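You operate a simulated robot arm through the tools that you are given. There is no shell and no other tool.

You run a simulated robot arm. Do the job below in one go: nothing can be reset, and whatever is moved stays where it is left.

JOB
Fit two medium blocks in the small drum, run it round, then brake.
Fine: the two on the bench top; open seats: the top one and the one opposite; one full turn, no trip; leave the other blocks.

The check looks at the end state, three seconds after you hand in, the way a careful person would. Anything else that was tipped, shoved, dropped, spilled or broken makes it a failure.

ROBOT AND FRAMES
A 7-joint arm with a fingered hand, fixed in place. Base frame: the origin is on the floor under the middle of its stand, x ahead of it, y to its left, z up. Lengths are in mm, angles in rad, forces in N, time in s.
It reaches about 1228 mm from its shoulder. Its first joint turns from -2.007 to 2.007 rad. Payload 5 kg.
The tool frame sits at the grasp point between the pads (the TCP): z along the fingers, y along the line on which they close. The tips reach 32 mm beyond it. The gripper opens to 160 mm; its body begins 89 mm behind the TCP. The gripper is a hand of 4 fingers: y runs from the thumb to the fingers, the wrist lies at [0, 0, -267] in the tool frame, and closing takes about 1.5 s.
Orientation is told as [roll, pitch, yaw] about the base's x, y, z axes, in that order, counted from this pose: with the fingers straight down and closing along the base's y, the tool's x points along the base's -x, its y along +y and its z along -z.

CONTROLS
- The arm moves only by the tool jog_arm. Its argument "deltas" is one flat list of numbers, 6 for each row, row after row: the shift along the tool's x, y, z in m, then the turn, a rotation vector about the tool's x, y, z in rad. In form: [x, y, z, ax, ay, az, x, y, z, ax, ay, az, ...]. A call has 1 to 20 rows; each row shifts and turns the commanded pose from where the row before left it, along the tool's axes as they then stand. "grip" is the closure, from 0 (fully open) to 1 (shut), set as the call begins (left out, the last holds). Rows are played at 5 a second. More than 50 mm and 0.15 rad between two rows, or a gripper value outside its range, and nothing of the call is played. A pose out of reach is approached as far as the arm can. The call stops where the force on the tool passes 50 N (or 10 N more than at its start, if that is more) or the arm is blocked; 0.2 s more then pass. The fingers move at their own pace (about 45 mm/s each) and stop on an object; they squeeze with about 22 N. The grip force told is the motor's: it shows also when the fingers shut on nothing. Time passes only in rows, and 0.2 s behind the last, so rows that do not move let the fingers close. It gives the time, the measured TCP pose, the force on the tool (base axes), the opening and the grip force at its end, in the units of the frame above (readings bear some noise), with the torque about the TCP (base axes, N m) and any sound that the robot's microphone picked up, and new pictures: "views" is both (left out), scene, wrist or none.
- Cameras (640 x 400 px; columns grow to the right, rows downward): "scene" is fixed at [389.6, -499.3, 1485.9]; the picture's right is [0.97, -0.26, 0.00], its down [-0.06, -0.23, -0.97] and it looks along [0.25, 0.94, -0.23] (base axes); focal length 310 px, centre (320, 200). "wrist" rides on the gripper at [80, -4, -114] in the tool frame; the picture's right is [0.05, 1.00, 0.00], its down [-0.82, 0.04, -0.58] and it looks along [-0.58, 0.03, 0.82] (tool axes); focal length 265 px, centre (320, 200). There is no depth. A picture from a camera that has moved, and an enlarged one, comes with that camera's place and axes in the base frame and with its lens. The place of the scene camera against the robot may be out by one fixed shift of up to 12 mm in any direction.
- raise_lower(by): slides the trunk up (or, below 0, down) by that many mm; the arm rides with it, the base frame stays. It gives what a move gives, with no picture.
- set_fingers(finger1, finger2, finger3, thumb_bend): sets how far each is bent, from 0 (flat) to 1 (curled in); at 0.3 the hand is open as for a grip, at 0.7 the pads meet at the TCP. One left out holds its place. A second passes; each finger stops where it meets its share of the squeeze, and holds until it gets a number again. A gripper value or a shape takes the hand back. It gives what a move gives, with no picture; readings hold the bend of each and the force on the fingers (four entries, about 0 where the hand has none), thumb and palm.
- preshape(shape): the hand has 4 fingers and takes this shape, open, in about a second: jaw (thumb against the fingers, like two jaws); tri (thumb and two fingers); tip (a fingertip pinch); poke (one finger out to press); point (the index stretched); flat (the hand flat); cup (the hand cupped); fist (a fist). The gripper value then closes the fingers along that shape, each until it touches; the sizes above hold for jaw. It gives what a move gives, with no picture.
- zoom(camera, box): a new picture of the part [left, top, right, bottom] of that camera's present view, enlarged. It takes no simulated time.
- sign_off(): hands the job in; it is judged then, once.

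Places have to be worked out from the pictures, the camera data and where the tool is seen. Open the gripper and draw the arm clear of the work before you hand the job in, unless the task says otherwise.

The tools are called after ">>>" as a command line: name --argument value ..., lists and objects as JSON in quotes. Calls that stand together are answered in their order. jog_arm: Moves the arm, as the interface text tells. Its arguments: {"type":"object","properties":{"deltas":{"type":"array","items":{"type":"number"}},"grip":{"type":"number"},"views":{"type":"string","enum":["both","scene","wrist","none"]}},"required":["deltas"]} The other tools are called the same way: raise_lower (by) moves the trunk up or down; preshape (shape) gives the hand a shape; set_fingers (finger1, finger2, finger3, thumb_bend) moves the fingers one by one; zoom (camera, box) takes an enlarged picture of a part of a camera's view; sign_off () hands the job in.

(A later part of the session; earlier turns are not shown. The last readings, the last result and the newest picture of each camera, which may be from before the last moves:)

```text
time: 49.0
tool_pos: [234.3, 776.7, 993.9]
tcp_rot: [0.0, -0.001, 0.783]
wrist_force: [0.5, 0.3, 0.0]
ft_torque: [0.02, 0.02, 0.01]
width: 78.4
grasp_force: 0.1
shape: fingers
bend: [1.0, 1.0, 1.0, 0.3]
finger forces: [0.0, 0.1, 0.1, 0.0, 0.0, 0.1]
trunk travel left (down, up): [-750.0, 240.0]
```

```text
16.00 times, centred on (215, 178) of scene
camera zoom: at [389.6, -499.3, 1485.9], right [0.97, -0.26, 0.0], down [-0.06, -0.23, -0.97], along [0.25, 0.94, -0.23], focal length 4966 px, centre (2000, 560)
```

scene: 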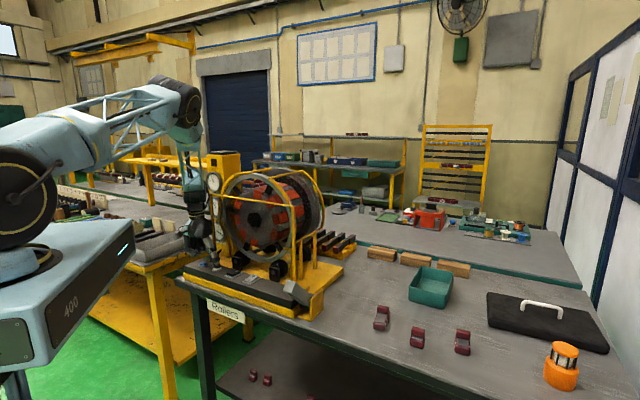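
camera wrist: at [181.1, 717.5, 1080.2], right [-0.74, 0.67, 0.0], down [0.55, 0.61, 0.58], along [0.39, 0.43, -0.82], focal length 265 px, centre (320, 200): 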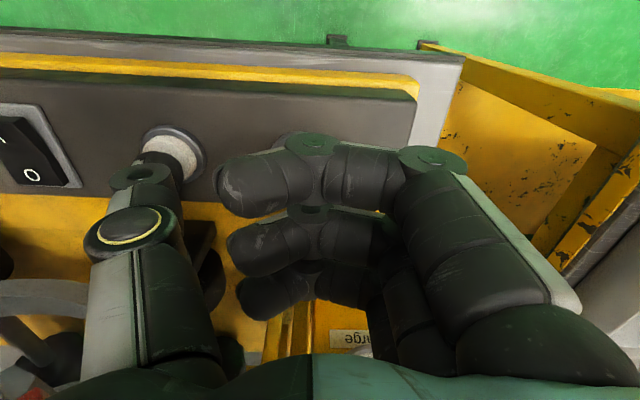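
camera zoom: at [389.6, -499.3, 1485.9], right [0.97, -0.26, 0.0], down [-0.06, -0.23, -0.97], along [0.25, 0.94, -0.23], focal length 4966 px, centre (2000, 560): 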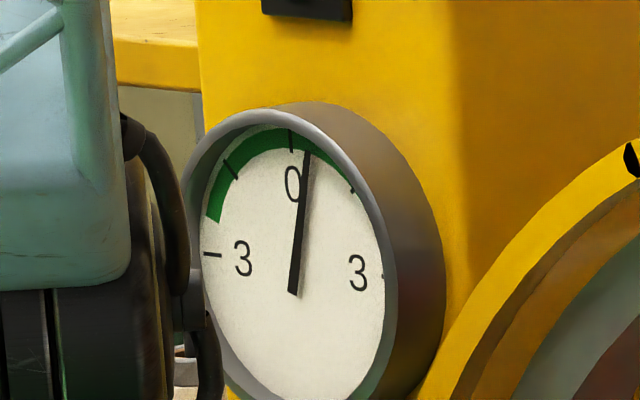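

The drum stopped and is holding, about 11° past the half turn, so white is a hold-to-jog control. I'll check the Charge and Balance gauges before going further.

>>> zoom --camera "scene" --box '[208, 216, 224, 242]'

>>> zoom --camera "scene" --box '[208, 192, 222, 216]'

>>> zoom --camera "scene" --box '[220, 165, 310, 270]'

```text
15.38 times, centred on (216, 229) of scene
camera zoom: at [389.6, -499.3, 1485.9], right [0.97, -0.26, 0.0], down [-0.06, -0.23, -0.97], along [0.25, 0.94, -0.23], focal length 4775 px, centre (1920, -246)
```

zoom: 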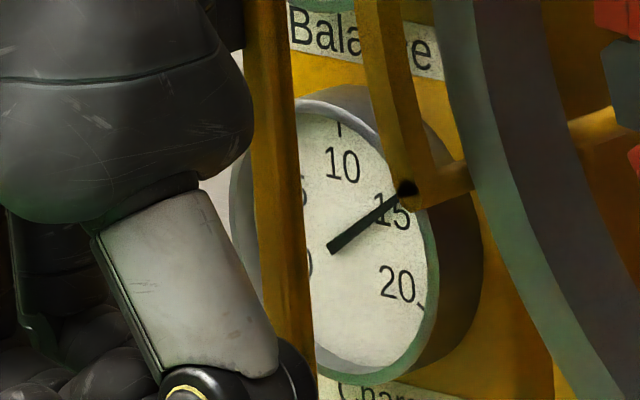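

```text
16.00 times, centred on (215, 204) of scene
camera zoom: at [389.6, -499.3, 1485.9], right [0.97, -0.26, 0.0], down [-0.06, -0.23, -0.97], along [0.25, 0.94, -0.23], focal length 4966 px, centre (2000, 136)
```

zoom: 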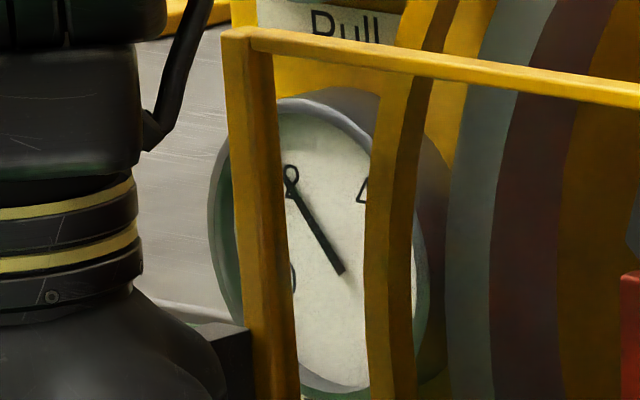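

```text
3.81 times, centred on (265, 218) of scene
camera zoom: at [389.6, -499.3, 1485.9], right [0.97, -0.26, 0.0], down [-0.06, -0.23, -0.97], along [0.25, 0.94, -0.23], focal length 1182 px, centre (530, 133)
```

zoom: 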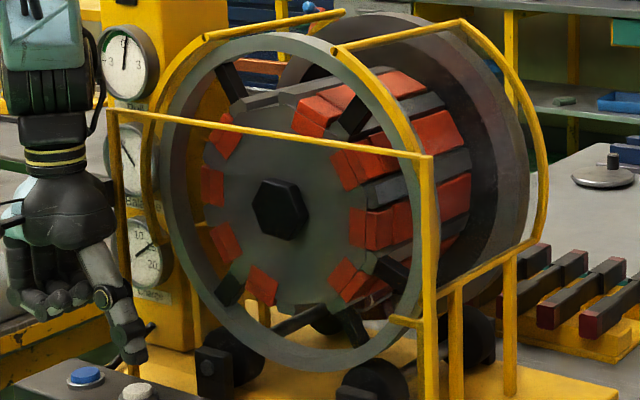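

Charge fell from 20 to about 15 for that half turn, so turning budget is limited (roughly 1.5 turns left) and I need to be sparing. I'll move the thumb over the blue button without pressing, and see whether Charge recovers while idle.

>>> jog_arm --deltas '[0, 0.0375, 0, 0, 0, 0, 0, 0.0375, 0, 0, 0, 0, 0, 0, 0, 0, 0, 0, 0, 0, 0, 0, 0, 0, 0, 0, 0, 0, 0, 0, 0, 0, 0, 0, 0, 0, 0, 0, 0, 0, 0, 0, 0, 0, 0, 0, 0, 0]'

>>> zoom --camera "scene" --box '[208, 216, 224, 242]'

>>> zoom --camera "scene" --box '[180, 230, 260, 300]'

>>> zoom --camera "wrist" --box '[60, 60, 260, 260]'

```text
time: 50.8
tool_pos: [181.8, 828.3, 994.0]
tcp_rot: [0.0, -0.001, 0.784]
wrist_force: [0.1, 0.8, -0.2]
ft_torque: [0.01, -0.01, -0.04]
width: 78.1
grasp_force: 0.1
shape: fingers
bend: [1.0, 1.0, 1.0, 0.3]
finger forces: [0.0, 0.0, 0.0, 0.1, 0.0, 0.0]
trunk travel left (down, up): [-750.0, 240.0]
camera wrist: at [127.8, 768.5, 1107.0], right [-0.74, 0.67, 0.0], down [0.55, 0.61, 0.58], along [0.39, 0.43, -0.82], focal length 265 px, centre (320, 200)
```

scene: 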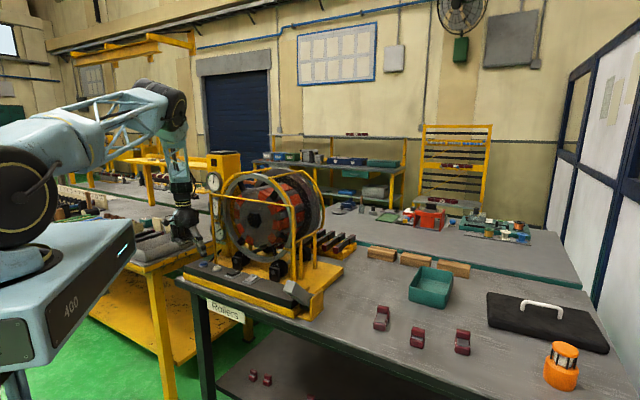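
wrist: 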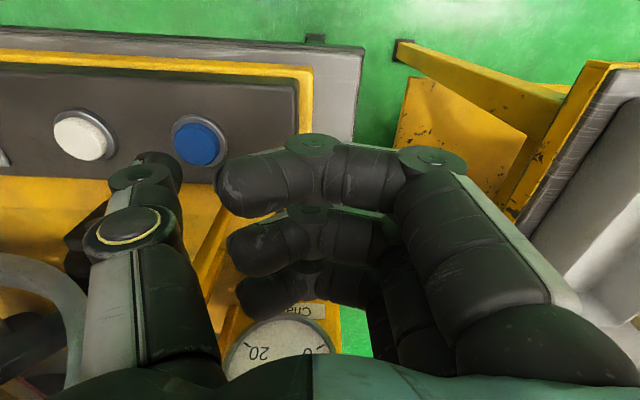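

```text
15.38 times, centred on (216, 229) of scene
camera zoom: at [389.6, -499.3, 1485.9], right [0.97, -0.26, 0.0], down [-0.06, -0.23, -0.97], along [0.25, 0.94, -0.23], focal length 4775 px, centre (1920, -246)
```

zoom: 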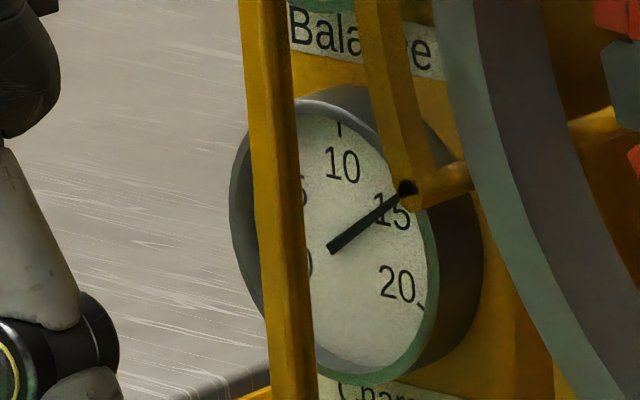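

```text
5.71 times, centred on (220, 265) of scene
camera zoom: at [389.6, -499.3, 1485.9], right [0.97, -0.26, 0.0], down [-0.06, -0.23, -0.97], along [0.25, 0.94, -0.23], focal length 1774 px, centre (891, -171)
```

zoom: 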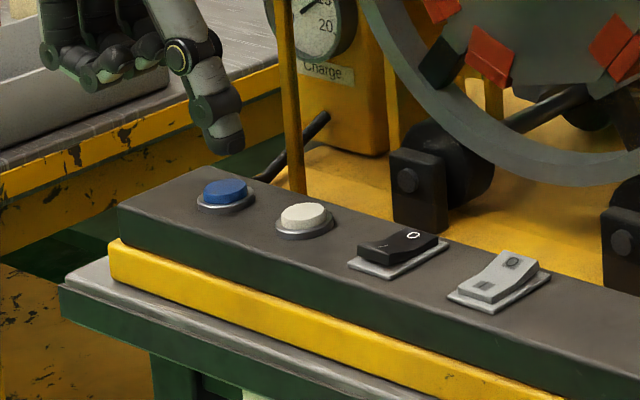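

```text
2.00 times, centred on (160, 160) of wrist
camera zoom: at [127.8, 768.5, 1107.0], right [-0.74, 0.67, 0.0], down [0.55, 0.61, 0.58], along [0.39, 0.43, -0.82], focal length 531 px, centre (640, 280)
```

zoom: 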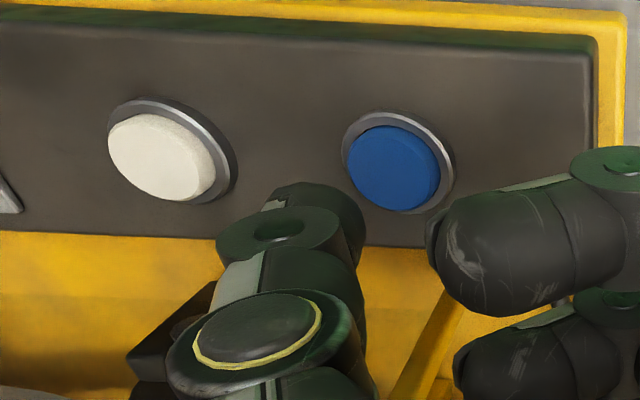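

Charge holds at about 15 when idle, so only turning consumes it. I'll correct by a few mm over the blue button and lower to just above it.

>>> jog_arm --deltas '[-0.003, 0.005, 0.013, 0, 0, 0, 0, 0, 0.012, 0, 0, 0]'

>>> zoom --camera "scene" --box '[190, 240, 240, 290]'

>>> zoom --camera "wrist" --box '[60, 60, 260, 260]'

```text
time: 51.4
tool_pos: [179.9, 834.3, 967.4]
tcp_rot: [0.001, 0.001, 0.786]
wrist_force: [-0.4, -0.1, 0.0]
ft_torque: [0.0, 0.0, -0.02]
width: 78.4
grasp_force: 0.0
shape: fingers
bend: [1.0, 1.0, 1.0, 0.3]
finger forces: [0.0, 0.0, 0.0, 0.0, 0.1, 0.1]
trunk travel left (down, up): [-750.0, 240.0]
camera wrist: at [126.0, 774.8, 1081.1], right [-0.74, 0.67, 0.0], down [0.55, 0.61, 0.58], along [0.39, 0.43, -0.82], focal length 265 px, centre (320, 200)
```

scene: 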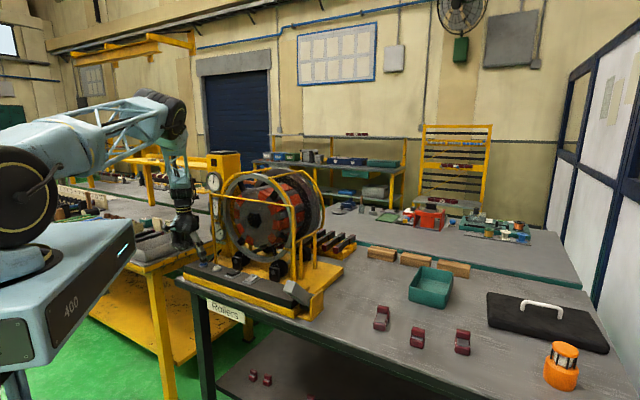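
wrist: 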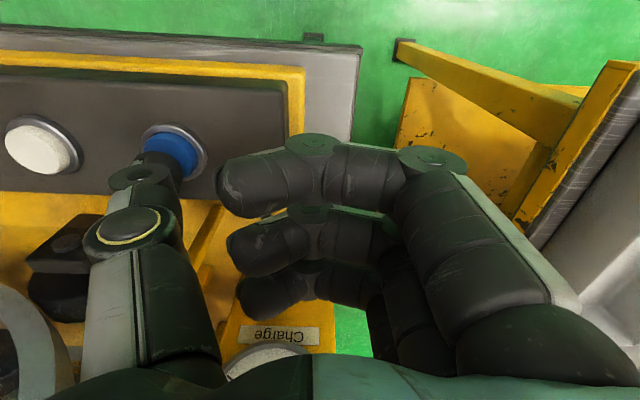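

```text
8.00 times, centred on (215, 265) of scene
camera zoom: at [389.6, -499.3, 1485.9], right [0.97, -0.26, 0.0], down [-0.06, -0.23, -0.97], along [0.25, 0.94, -0.23], focal length 2483 px, centre (1160, -320)
```

zoom: 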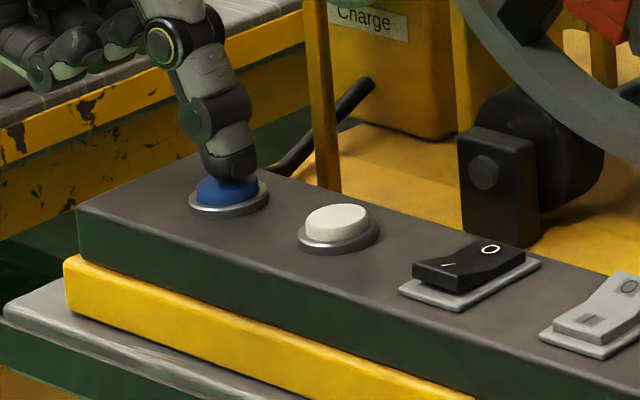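

```text
2.00 times, centred on (160, 160) of wrist
camera zoom: at [126.0, 774.8, 1081.1], right [-0.74, 0.67, 0.0], down [0.55, 0.61, 0.58], along [0.39, 0.43, -0.82], focal length 531 px, centre (640, 280)
```

zoom: 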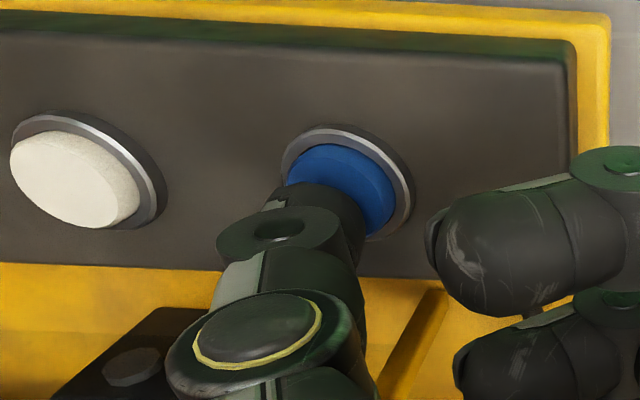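

The thumb is centred over blue with the same framing as for white. I'll give it one very brief tap, down about 6 mm and straight back up, and see what it does.

>>> jog_arm --deltas '[0, 0, 0.006, 0, 0, 0, 0, 0, -0.008, 0, 0, 0]' --views "none"

>>> zoom --camera "scene" --box '[205, 145, 310, 265]'

>>> zoom --camera "scene" --box '[205, 165, 225, 190]'

```text
time: 52.0
tool_pos: [181.1, 835.3, 971.4]
tcp_rot: [0.001, 0.002, 0.785]
wrist_force: [-0.1, -0.2, -0.6]
ft_torque: [-0.02, 0.02, 0.02]
width: 78.0
grasp_force: 0.2
shape: fingers
bend: [1.0, 1.0, 1.0, 0.3]
finger forces: [0.0, 0.1, 0.0, 0.0, 0.0, 0.1]
trunk travel left (down, up): [-750.0, 240.0]
heard: click
```

```text
3.33 times, centred on (258, 205) of scene
camera zoom: at [389.6, -499.3, 1485.9], right [0.97, -0.26, 0.0], down [-0.06, -0.23, -0.97], along [0.25, 0.94, -0.23], focal length 1034 px, centre (528, 183)
```

zoom: 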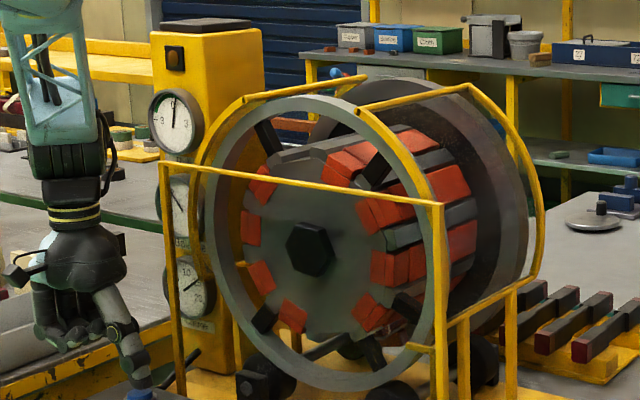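

```text
16.00 times, centred on (215, 178) of scene
camera zoom: at [389.6, -499.3, 1485.9], right [0.97, -0.26, 0.0], down [-0.06, -0.23, -0.97], along [0.25, 0.94, -0.23], focal length 4966 px, centre (2000, 560)
```

zoom: 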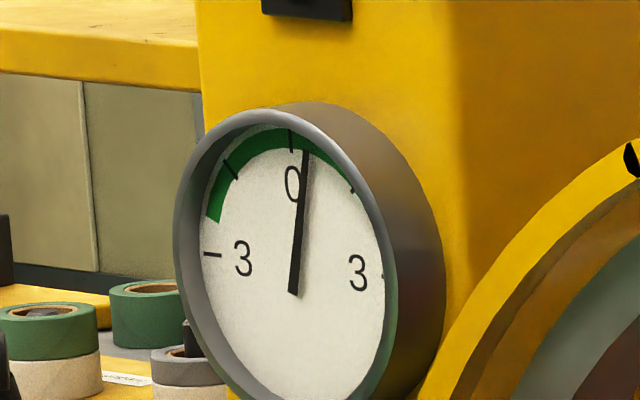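

A click, but no visible movement; white also had a start-up lag. I'll check the other gauges, the lamp and the panel for any change.

>>> zoom --camera "scene" --box '[208, 216, 224, 242]'

>>> zoom --camera "scene" --box '[208, 192, 222, 216]'

>>> zoom --camera "scene" --box '[220, 225, 310, 320]'

>>> zoom --camera "scene" --box '[205, 145, 245, 185]'

```text
15.38 times, centred on (216, 229) of scene
camera zoom: at [389.6, -499.3, 1485.9], right [0.97, -0.26, 0.0], down [-0.06, -0.23, -0.97], along [0.25, 0.94, -0.23], focal length 4775 px, centre (1920, -246)
```

zoom: 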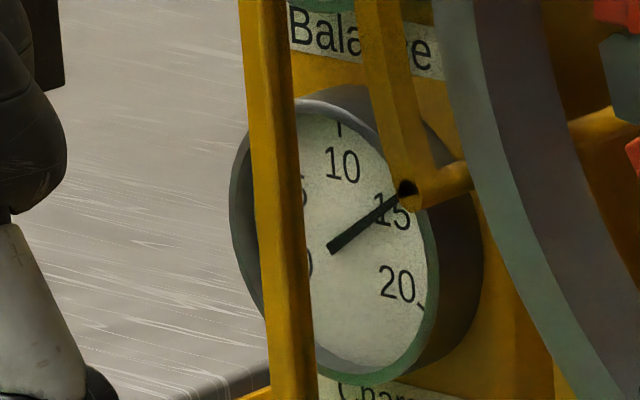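

```text
16.00 times, centred on (215, 204) of scene
camera zoom: at [389.6, -499.3, 1485.9], right [0.97, -0.26, 0.0], down [-0.06, -0.23, -0.97], along [0.25, 0.94, -0.23], focal length 4966 px, centre (2000, 136)
```

zoom: 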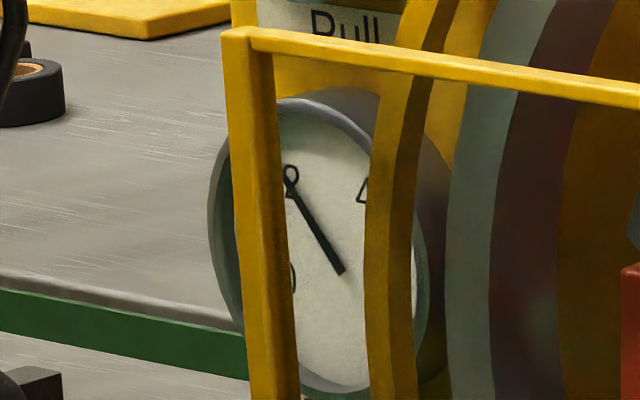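

```text
4.21 times, centred on (265, 272) of scene
camera zoom: at [389.6, -499.3, 1485.9], right [0.97, -0.26, 0.0], down [-0.06, -0.23, -0.97], along [0.25, 0.94, -0.23], focal length 1307 px, centre (552, -105)
```

zoom: 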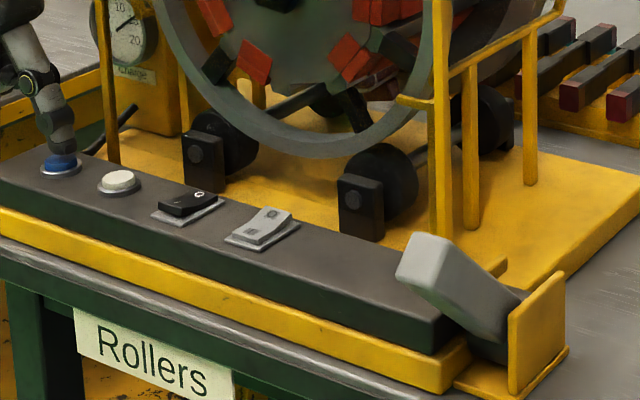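

```text
10.00 times, centred on (225, 165) of scene
camera zoom: at [389.6, -499.3, 1485.9], right [0.97, -0.26, 0.0], down [-0.06, -0.23, -0.97], along [0.25, 0.94, -0.23], focal length 3104 px, centre (1270, 550)
```

zoom: 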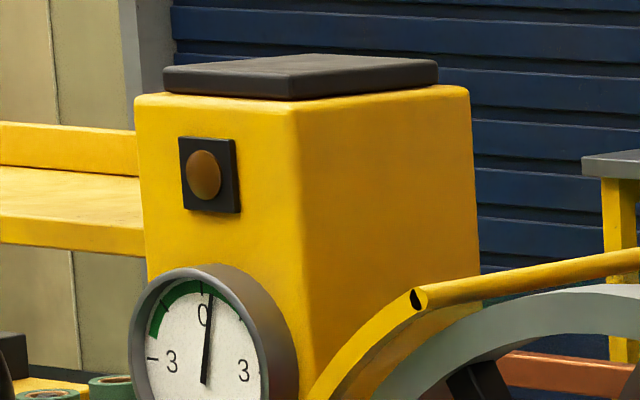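

Nothing changed from that tap. I'll hold blue a little longer, about 0.6 s, to see whether it is a reverse jog, and then release.

>>> jog_arm --deltas '[0, 0, 0.008, 0, 0, 0, 0, 0, 0.001, 0, 0, 0, 0, 0, 0, 0, 0, 0, 0, 0, -0.009, 0, 0, 0]' --views "none"

>>> zoom --camera "scene" --box '[205, 145, 310, 265]'

>>> zoom --camera "scene" --box '[205, 165, 225, 190]'

```text
time: 53.0
tool_pos: [180.3, 833.9, 970.6]
tcp_rot: [0.0, -0.001, 0.786]
wrist_force: [0.0, 1.3, 0.9]
ft_torque: [0.03, -0.02, -0.01]
width: 78.3
grasp_force: 0.0
shape: fingers
bend: [1.0, 1.0, 1.0, 0.3]
finger forces: [0.1, 0.0, 0.1, 0.1, 0.0, 0.0]
trunk travel left (down, up): [-750.0, 240.0]
heard: click
```

```text
3.33 times, centred on (258, 205) of scene
camera zoom: at [389.6, -499.3, 1485.9], right [0.97, -0.26, 0.0], down [-0.06, -0.23, -0.97], along [0.25, 0.94, -0.23], focal length 1034 px, centre (528, 183)
```

zoom: 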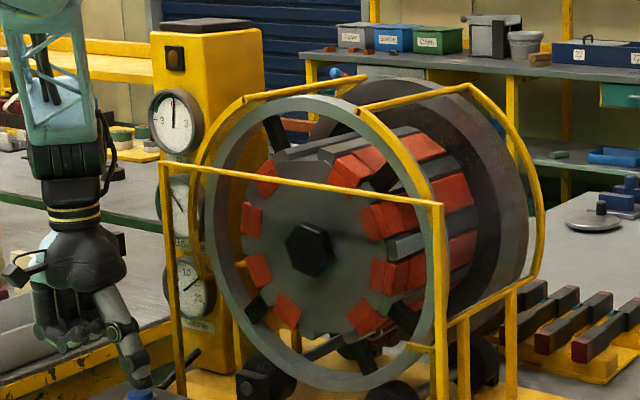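

```text
16.00 times, centred on (215, 178) of scene
camera zoom: at [389.6, -499.3, 1485.9], right [0.97, -0.26, 0.0], down [-0.06, -0.23, -0.97], along [0.25, 0.94, -0.23], focal length 4966 px, centre (2000, 560)
```

zoom: 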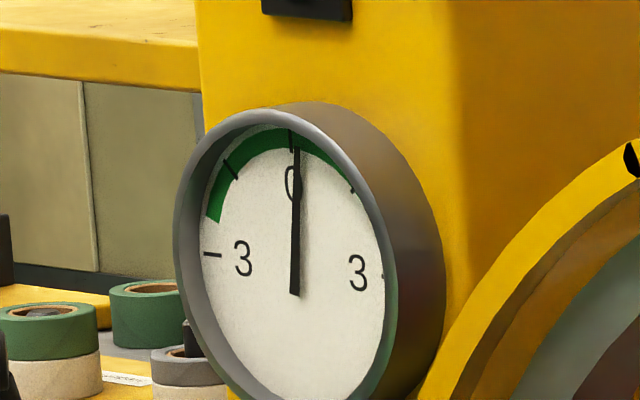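

Blue is the reverse jog: Pull moved from about +0.4 to +0.2, about 5–6° back. One more identical press should bring the seat to the top.

>>> jog_arm --deltas '[0, 0, 0.008, 0, 0, 0, 0, 0, 0.001, 0, 0, 0, 0, 0, 0, 0, 0, 0, 0, 0, -0.009, 0, 0, 0]' --views "none"

>>> zoom --camera "scene" --box '[205, 145, 310, 265]'

>>> zoom --camera "scene" --box '[205, 165, 225, 190]'

>>> zoom --camera "scene" --box '[218, 165, 310, 265]'

```text
time: 54.0
tool_pos: [179.8, 833.5, 971.3]
tcp_rot: [0.001, 0.0, 0.785]
wrist_force: [0.3, 0.0, -0.3]
ft_torque: [0.04, 0.02, 0.01]
width: 78.3
grasp_force: 0.1
shape: fingers
bend: [1.0, 1.0, 1.0, 0.3]
finger forces: [0.1, 0.0, 0.0, 0.0, 0.0, 0.0]
trunk travel left (down, up): [-750.0, 240.0]
heard: click
```

```text
3.33 times, centred on (258, 205) of scene
camera zoom: at [389.6, -499.3, 1485.9], right [0.97, -0.26, 0.0], down [-0.06, -0.23, -0.97], along [0.25, 0.94, -0.23], focal length 1034 px, centre (528, 183)
```

zoom: 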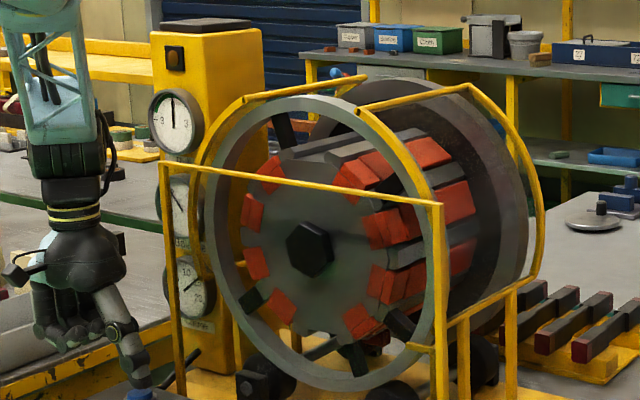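

```text
16.00 times, centred on (215, 178) of scene
camera zoom: at [389.6, -499.3, 1485.9], right [0.97, -0.26, 0.0], down [-0.06, -0.23, -0.97], along [0.25, 0.94, -0.23], focal length 4966 px, centre (2000, 560)
```

zoom: 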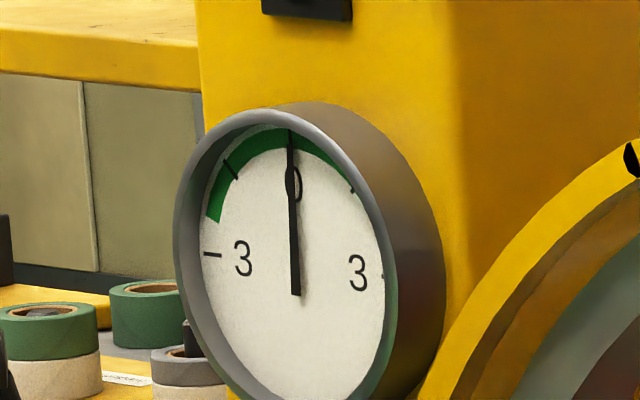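

```text
4.00 times, centred on (264, 215) of scene
camera zoom: at [389.6, -499.3, 1485.9], right [0.97, -0.26, 0.0], down [-0.06, -0.23, -0.97], along [0.25, 0.94, -0.23], focal length 1241 px, centre (544, 140)
```

zoom: 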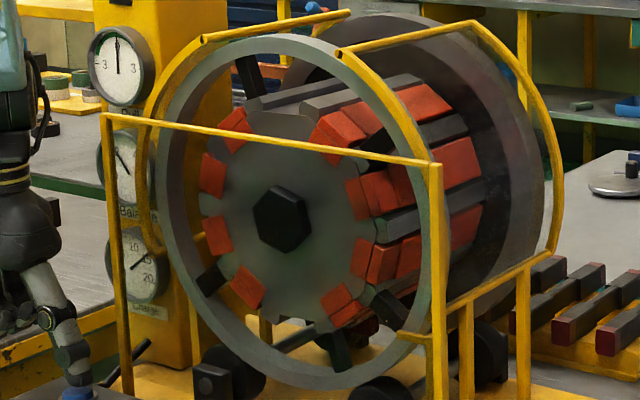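

The second empty seat is now at the top, with Pull at about 0 and the drum pattern matching its starting look. I'll raise the hand clear, go back to the open jaw shape, and fetch the other medium block, D.

>>> jog_arm --deltas '[0, 0, -0.03, 0, 0, 0, 0, 0, -0.05, 0, 0, 0, 0, 0, -0.05, 0, 0, 0, 0, 0, -0.05, 0, 0, 0, 0, 0, -0.05, 0, 0, 0, 0, 0, -0.05, 0, 0, 0, 0, 0, -0.05, 0, 0, 0, 0, 0, -0.05, 0, 0, 0]' --views "none"

>>> preshape --shape "jaw"

>>> jog_arm --deltas '[0, 0, 0, 0, 0, 0.1465, 0, 0, 0, 0, 0, 0.1465, 0, 0, 0, 0, 0, 0.1465, 0, 0, 0, 0, 0, 0.1465, 0, 0, 0, 0, 0, 0.1465, 0, 0, 0, 0, 0, 0.1465, 0, 0, 0, 0, 0, 0.1465, 0, 0, 0, 0, 0, 0.1465, 0, 0, 0, 0, 0, 0.1465, 0, 0, 0, 0, 0, 0.1465]' --grip 0.45

```text
time: 55.8
tool_pos: [181.0, 834.7, 1349.1]
tcp_rot: [0.0, 0.0, 0.785]
wrist_force: [0.1, -0.8, 0.0]
ft_torque: [0.02, 0.0, 0.0]
width: 78.7
grasp_force: 0.0
shape: fingers
bend: [1.0, 1.0, 1.0, 0.3]
finger forces: [0.0, 0.1, 0.1, 0.1, 0.0, 0.1]
trunk travel left (down, up): [-750.0, 240.0]
```

```text
time: 56.7
tool_pos: [180.6, 836.0, 1347.9]
tcp_rot: [-0.001, 0.001, 0.786]
wrist_force: [0.0, 0.2, 0.5]
ft_torque: [0.01, -0.01, -0.02]
width: 160.2
grasp_force: 0.1
shape: jaw
bend: [0.3, 0.3, 0.3, 0.3]
finger forces: [0.0, 0.0, 0.0, 0.0, 0.0, 0.1]
trunk travel left (down, up): [-750.0, 240.0]
```

```text
time: 58.9
tool_pos: [179.9, 835.6, 1351.0]
tcp_rot: [-0.001, 0.001, -0.681]
wrist_force: [-0.2, 0.1, 0.8]
ft_torque: [0.02, -0.01, 0.0]
width: 88.9
grasp_force: 0.0
shape: jaw
bend: [0.72, 0.72, 0.72, 0.7]
finger forces: [0.0, 0.0, 0.0, 0.1, 0.1, 0.0]
trunk travel left (down, up): [-750.0, 240.0]
camera wrist: at [115.7, 882.9, 1464.1], right [0.59, 0.81, 0.0], down [0.66, -0.48, 0.58], along [0.47, -0.34, -0.82], focal length 265 px, centre (320, 200)
```

scene: 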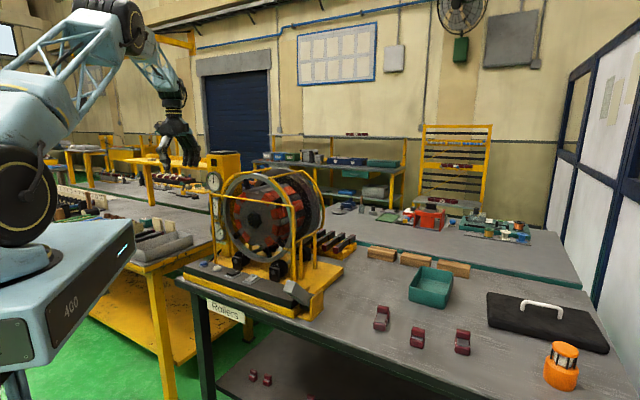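
wrist: 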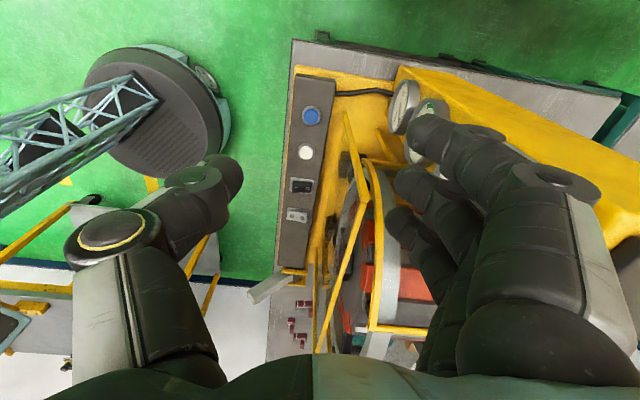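

Yaw is set for block D. I'll travel across at about z=1390 toward it in two legs.

>>> jog_arm --deltas '[0, 0, -0.04, 0, 0, 0, -0.0447, -0.0008, 0, 0, 0, 0, -0.0447, -0.0008, 0, 0, 0, 0, -0.0447, -0.0008, 0, 0, 0, 0, -0.0447, -0.0008, 0, 0, 0, 0, -0.0447, -0.0008, 0, 0, 0, 0, -0.0447, -0.0008, 0, 0, 0, 0, -0.0447, -0.0008, 0, 0, 0, 0, -0.0447, -0.0008, 0, 0, 0, 0, -0.0447, -0.0008, 0, 0, 0, 0, -0.0447, -0.0008, 0, 0, 0, 0, -0.0447, -0.0008, 0, 0, 0, 0, -0.0447, -0.0008, 0, 0, 0, 0]' --views "none"

>>> jog_arm --deltas '[-0.0447, -0.0008, 0, 0, 0, 0, -0.0447, -0.0008, 0, 0, 0, 0, -0.0447, -0.0008, 0, 0, 0, 0, -0.0447, -0.0008, 0, 0, 0, 0, -0.0447, -0.0008, 0, 0, 0, 0, -0.0447, -0.0008, 0, 0, 0, 0, -0.0447, -0.0008, 0, 0, 0, 0, -0.0447, -0.0008, 0, 0, 0, 0, -0.0447, -0.0008, 0, 0, 0, 0, -0.0447, -0.0008, 0, 0, 0, 0, -0.0447, -0.0008, 0, 0, 0, 0, -0.0447, -0.0008, 0, 0, 0, 0, 0, 0, 0.045, 0, 0, 0, 0, 0, 0.045, 0, 0, 0, 0, 0, 0.045, 0, 0, 0, 0, 0, 0.045, 0, 0, 0, 0, 0, 0.045, 0, 0, 0, 0, 0, 0.045, 0, 0, 0]'

>>> zoom --camera "wrist" --box '[230, 60, 410, 240]'

```text
time: 61.7
tool_pos: [590.3, 489.9, 1391.4]
tcp_rot: [0.0, 0.0, -0.679]
wrist_force: [-0.7, 0.3, -0.7]
ft_torque: [-0.01, 0.04, -0.02]
width: 88.7
grasp_force: 0.0
shape: jaw
bend: [0.72, 0.72, 0.72, 0.7]
finger forces: [0.1, 0.0, 0.0, 0.0, 0.0, 0.0]
trunk travel left (down, up): [-750.0, 240.0]
```

```text
time: 65.5
tool_pos: [979.1, 133.7, 1115.0]
tcp_rot: [0.0, 0.0, -0.677]
wrist_force: [-0.6, 1.1, -0.3]
ft_torque: [-0.01, 0.01, 0.0]
width: 88.2
grasp_force: 0.1
shape: jaw
bend: [0.72, 0.72, 0.72, 0.7]
finger forces: [0.0, 0.0, 0.1, 0.1, 0.1, 0.0]
out of reach, approached as far as the arm can: row 12
trunk travel left (down, up): [-750.0, 240.0]
camera wrist: at [913.4, 181.0, 1228.0], right [0.59, 0.81, 0.0], down [0.66, -0.48, 0.58], along [0.47, -0.34, -0.82], focal length 265 px, centre (320, 200)
```

scene: 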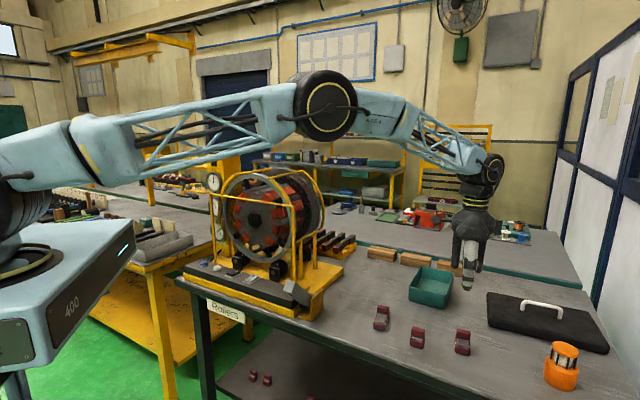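
wrist: 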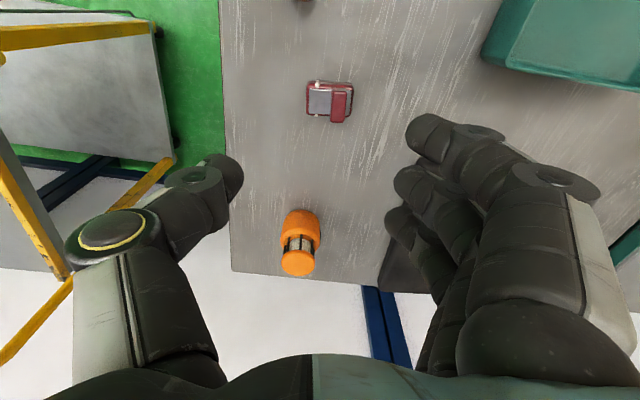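

```text
2.22 times, centred on (320, 150) of wrist
camera zoom: at [913.4, 181.0, 1228.0], right [0.59, 0.81, 0.0], down [0.66, -0.48, 0.58], along [0.47, -0.34, -0.82], focal length 590 px, centre (320, 311)
```

zoom: 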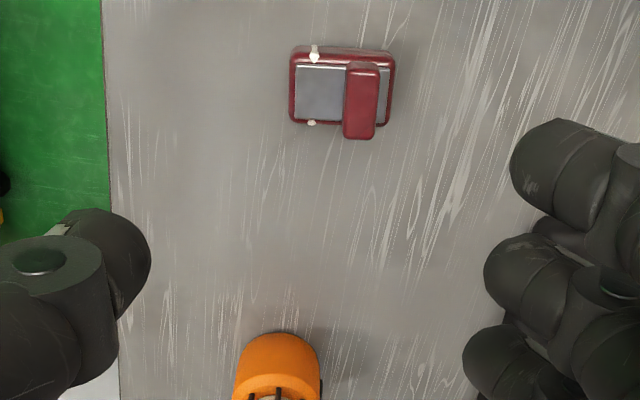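

Block D's bar is at about (1001, 145), matching my earlier estimate; one row at height was out of reach, but lower down should be fine. I'll zoom to check yaw alignment.

>>> zoom --camera "wrist" --box '[295, 65, 365, 135]'

```text
5.71 times, centred on (330, 100) of wrist
camera zoom: at [913.4, 181.0, 1228.0], right [0.59, 0.81, 0.0], down [0.66, -0.48, 0.58], along [0.47, -0.34, -0.82], focal length 1517 px, centre (263, 771)
```

zoom: 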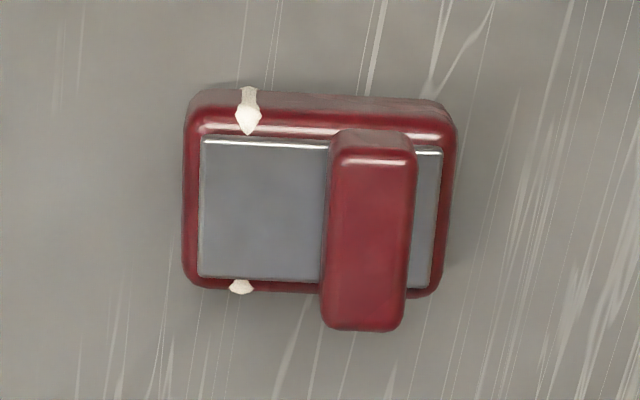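

Yaw is aligned with block D. I'll shift over the bar and lower to z≈1000.

>>> jog_arm --deltas '[-0.005, 0.011, 0.03, 0, 0, 0, -0.0049, 0.0113, 0.03, 0, 0, 0, 0, 0, 0.03, 0, 0, 0, 0, 0, 0.025, 0, 0, 0]'

>>> zoom --camera "wrist" --box '[200, 60, 440, 240]'

```text
time: 66.5
tool_pos: [998.8, 144.5, 1000.3]
tcp_rot: [0.001, 0.002, -0.678]
wrist_force: [0.9, 0.4, 0.4]
ft_torque: [0.0, 0.04, -0.02]
width: 88.4
grasp_force: 0.0
shape: jaw
bend: [0.72, 0.72, 0.72, 0.7]
finger forces: [0.0, 0.0, 0.0, 0.0, 0.1, 0.1]
trunk travel left (down, up): [-750.0, 240.0]
camera wrist: at [934.1, 192.1, 1113.7], right [0.59, 0.81, 0.0], down [0.66, -0.48, 0.58], along [0.47, -0.34, -0.82], focal length 265 px, centre (320, 200)
```

scene: 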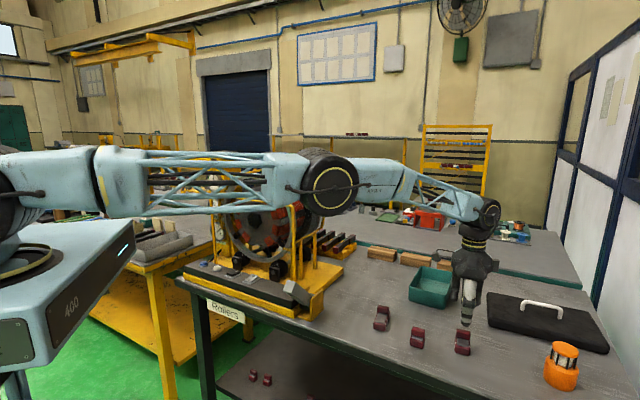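
wrist: 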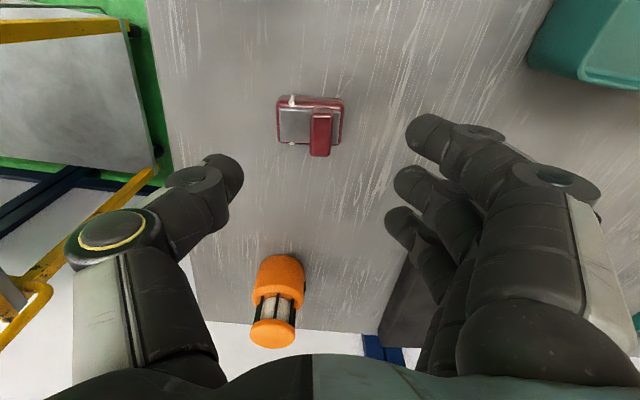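

```text
2.22 times, centred on (320, 150) of wrist
camera zoom: at [934.1, 192.1, 1113.7], right [0.59, 0.81, 0.0], down [0.66, -0.48, 0.58], along [0.47, -0.34, -0.82], focal length 590 px, centre (320, 311)
```

zoom: 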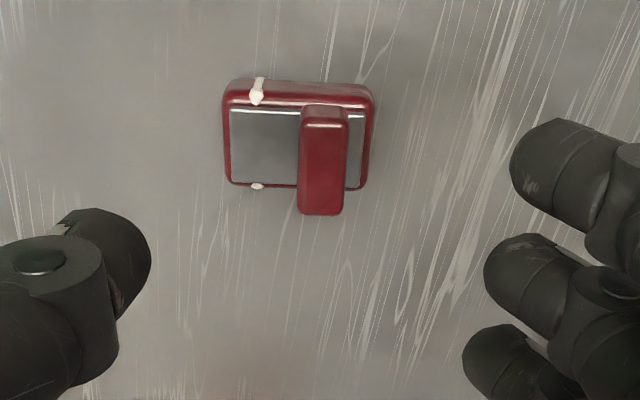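

The bar is within about 2 mm of the TCP. I'll apply that small correction, descend to z≈924 like before, and check.

>>> jog_arm --deltas '[-0.0015, 0.002, 0.03, 0, 0, 0, 0, 0, 0.025, 0, 0, 0, 0, 0, 0.0213, 0, 0, 0]'

>>> zoom --camera "wrist" --box '[200, 60, 460, 260]'

>>> zoom --camera "scene" --box '[430, 280, 500, 370]'

```text
time: 67.3
tool_pos: [989.9, 143.2, 926.6]
tcp_rot: [-0.002, 0.0, -0.678]
wrist_force: [-0.8, -0.2, -0.6]
ft_torque: [-0.01, -0.04, 0.02]
width: 88.6
grasp_force: 0.0
shape: jaw
bend: [0.72, 0.72, 0.72, 0.7]
finger forces: [0.1, 0.1, 0.0, 0.0, 0.0, 0.1]
out of reach, approached as far as the arm can: row 2, 3
trunk travel left (down, up): [-750.0, 240.0]
camera wrist: at [924.6, 190.0, 1040.4], right [0.59, 0.81, 0.0], down [0.66, -0.48, 0.58], along [0.47, -0.34, -0.82], focal length 265 px, centre (320, 200)
```

scene: 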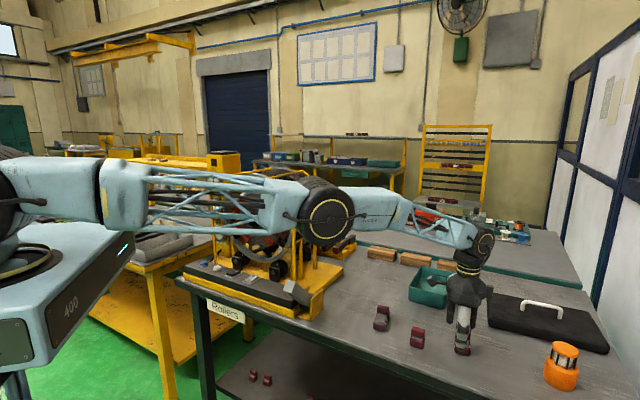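
wrist: 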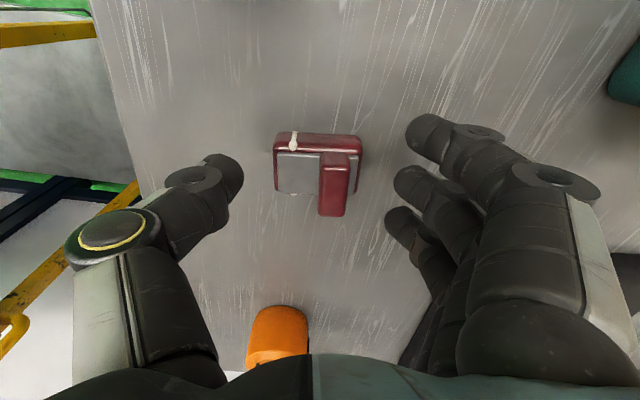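

```text
2.00 times, centred on (330, 160) of wrist
camera zoom: at [924.6, 190.0, 1040.4], right [0.59, 0.81, 0.0], down [0.66, -0.48, 0.58], along [0.47, -0.34, -0.82], focal length 531 px, centre (300, 280)
```

zoom: 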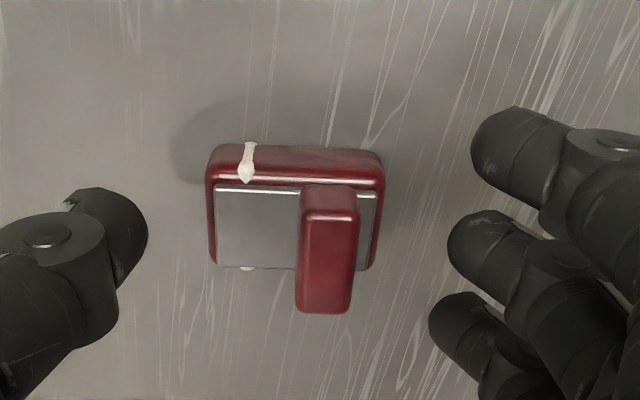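

```text
4.44 times, centred on (465, 325) of scene
camera zoom: at [389.6, -499.3, 1485.9], right [0.97, -0.26, 0.0], down [-0.06, -0.23, -0.97], along [0.25, 0.94, -0.23], focal length 1379 px, centre (-324, -356)
```

zoom: 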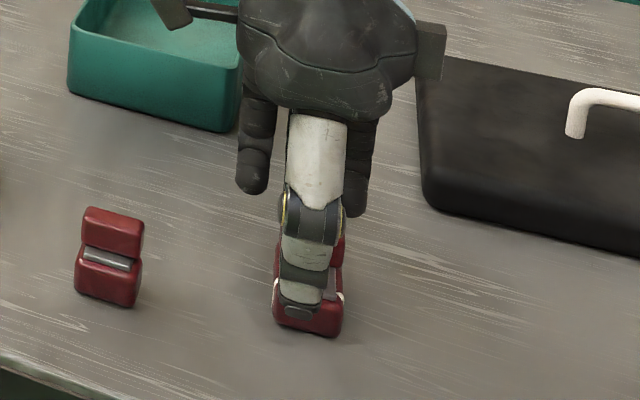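

The arm is at its reach limit here, about 11 mm short in x. I'll lift 150 mm, lower the trunk 150 mm for better reach, and re-approach.

>>> jog_arm --deltas '[0, 0, -0.05, 0, 0, 0, 0, 0, -0.05, 0, 0, 0, 0, 0, -0.05, 0, 0, 0, 0, 0, -0.05, 0, 0, 0]' --views "none"

>>> raise_lower --by -150

>>> jog_arm --deltas '[0, 0, 0, 0, 0, 0]'

```text
time: 68.3
tool_pos: [986.5, 143.4, 1127.1]
tcp_rot: [-0.002, 0.0, -0.679]
wrist_force: [-1.0, 0.6, -0.6]
ft_torque: [-0.01, -0.05, 0.01]
width: 88.5
grasp_force: 0.0
shape: jaw
bend: [0.72, 0.72, 0.72, 0.7]
finger forces: [0.0, 0.1, 0.0, 0.0, 0.1, 0.1]
trunk travel left (down, up): [-750.0, 240.0]
```

```text
time: 70.0
tool_pos: [987.1, 142.2, 978.1]
tcp_rot: [0.001, -0.001, -0.678]
wrist_force: [-0.2, 0.4, -0.7]
ft_torque: [-0.01, -0.02, 0.0]
width: 88.4
grasp_force: 0.0
shape: jaw
bend: [0.72, 0.72, 0.72, 0.7]
finger forces: [0.0, 0.0, 0.1, 0.1, 0.0, 0.1]
trunk travel left (down, up): [-600.0, 390.0]
```

```text
time: 70.5
tool_pos: [988.0, 142.2, 977.0]
tcp_rot: [0.0, 0.0, -0.68]
wrist_force: [0.1, 0.5, 0.2]
ft_torque: [0.01, 0.01, 0.01]
width: 88.4
grasp_force: 0.0
shape: jaw
bend: [0.72, 0.72, 0.72, 0.7]
finger forces: [0.0, 0.0, 0.0, 0.0, 0.0, 0.1]
trunk travel left (down, up): [-600.0, 390.0]
camera wrist: at [922.0, 190.5, 1090.7], right [0.59, 0.81, 0.0], down [0.66, -0.48, 0.58], along [0.47, -0.34, -0.82], focal length 265 px, centre (320, 200)
```

scene: 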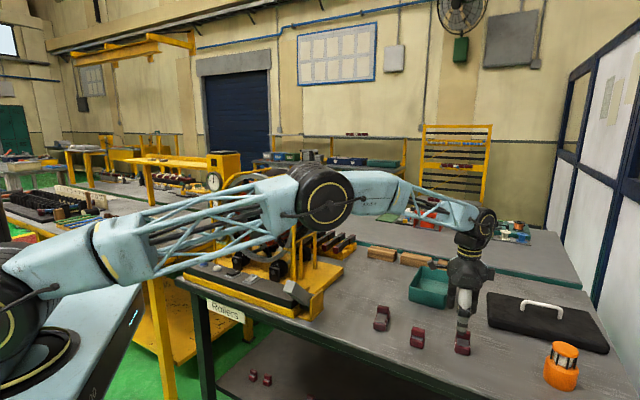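
wrist: 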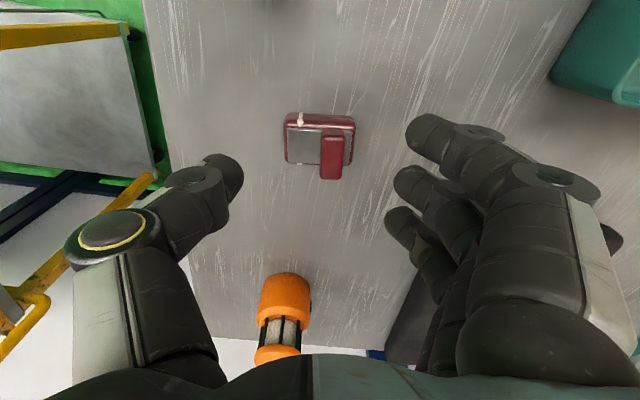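

The trunk is lowered and the hand is at z≈977. I'll shift the remaining ~14 mm over the bar and check alignment.

>>> jog_arm --deltas '[-0.0087, 0.0107, 0.0, 0, 0, 0, 0, 0, 0.02, 0, 0, 0]' --views "wrist"

>>> zoom --camera "wrist" --box '[200, 60, 440, 240]'

```text
time: 71.0
tool_pos: [999.7, 147.1, 957.5]
tcp_rot: [0.002, 0.0, -0.679]
wrist_force: [0.1, 1.0, 0.2]
ft_torque: [-0.05, 0.0, 0.04]
width: 88.5
grasp_force: 0.1
shape: jaw
bend: [0.72, 0.72, 0.72, 0.7]
finger forces: [0.1, 0.0, 0.0, 0.0, 0.0, 0.0]
trunk travel left (down, up): [-600.0, 390.0]
camera wrist: at [934.6, 193.8, 1070.5], right [0.59, 0.81, 0.0], down [0.66, -0.48, 0.58], along [0.47, -0.34, -0.82], focal length 265 px, centre (320, 200)
```

wrist: 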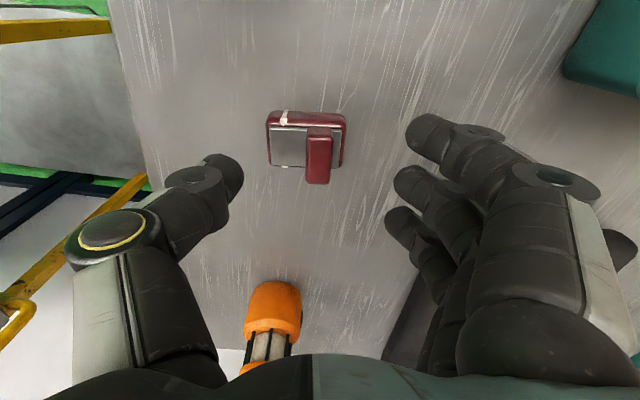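

```text
2.22 times, centred on (320, 150) of wrist
camera zoom: at [934.6, 193.8, 1070.5], right [0.59, 0.81, 0.0], down [0.66, -0.48, 0.58], along [0.47, -0.34, -0.82], focal length 590 px, centre (320, 311)
```

zoom: 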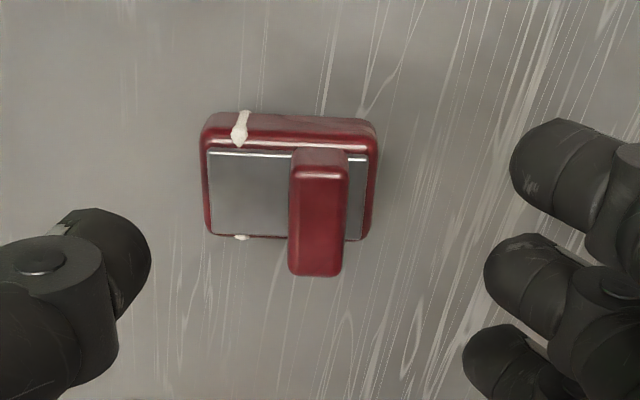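

Well centred. I'll descend the last 33 mm, then close as before.

>>> jog_arm --deltas '[-0.001, 0, 0.018, 0, 0, 0, 0, 0, 0.0155, 0, 0, 0]' --views "wrist"

>>> zoom --camera "wrist" --box '[200, 60, 460, 260]'

>>> zoom --camera "scene" --box '[430, 280, 500, 370]'

```text
time: 71.7
tool_pos: [1001.3, 146.3, 924.7]
tcp_rot: [0.0, -0.001, -0.681]
wrist_force: [-0.4, -0.6, 0.5]
ft_torque: [0.01, 0.02, 0.02]
width: 88.7
grasp_force: 0.0
shape: jaw
bend: [0.72, 0.72, 0.72, 0.7]
finger forces: [0.0, 0.0, 0.0, 0.1, 0.0, 0.0]
trunk travel left (down, up): [-600.0, 390.0]
camera wrist: at [935.3, 193.2, 1037.7], right [0.59, 0.81, 0.0], down [0.66, -0.48, 0.58], along [0.47, -0.34, -0.82], focal length 265 px, centre (320, 200)
```

wrist: 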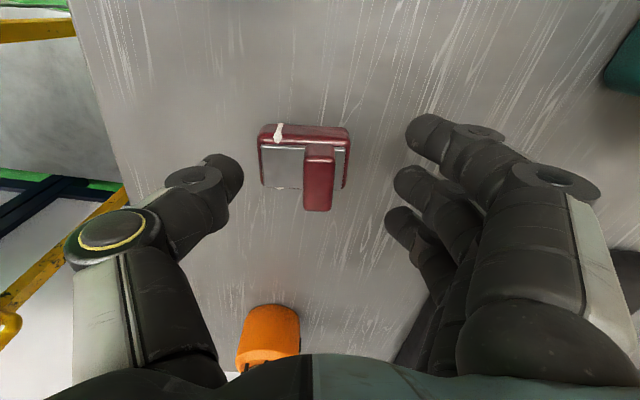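

```text
2.00 times, centred on (330, 160) of wrist
camera zoom: at [935.3, 193.2, 1037.7], right [0.59, 0.81, 0.0], down [0.66, -0.48, 0.58], along [0.47, -0.34, -0.82], focal length 531 px, centre (300, 280)
```

zoom: 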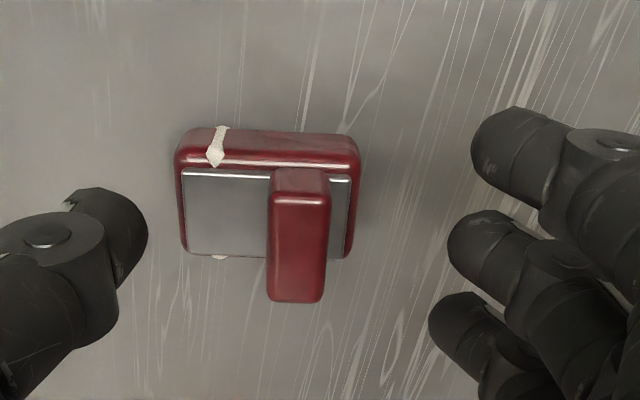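

```text
4.44 times, centred on (465, 325) of scene
camera zoom: at [389.6, -499.3, 1485.9], right [0.97, -0.26, 0.0], down [-0.06, -0.23, -0.97], along [0.25, 0.94, -0.23], focal length 1379 px, centre (-324, -356)
```

zoom: 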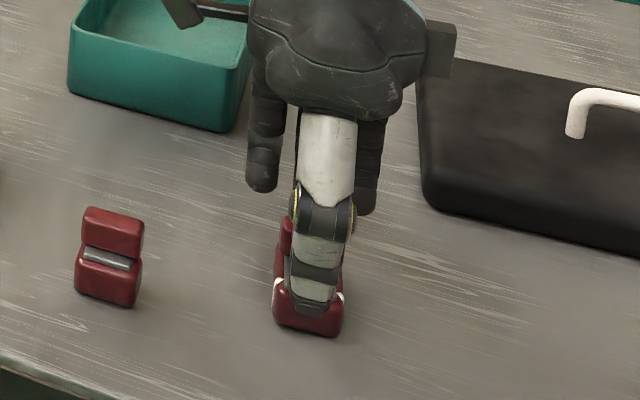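

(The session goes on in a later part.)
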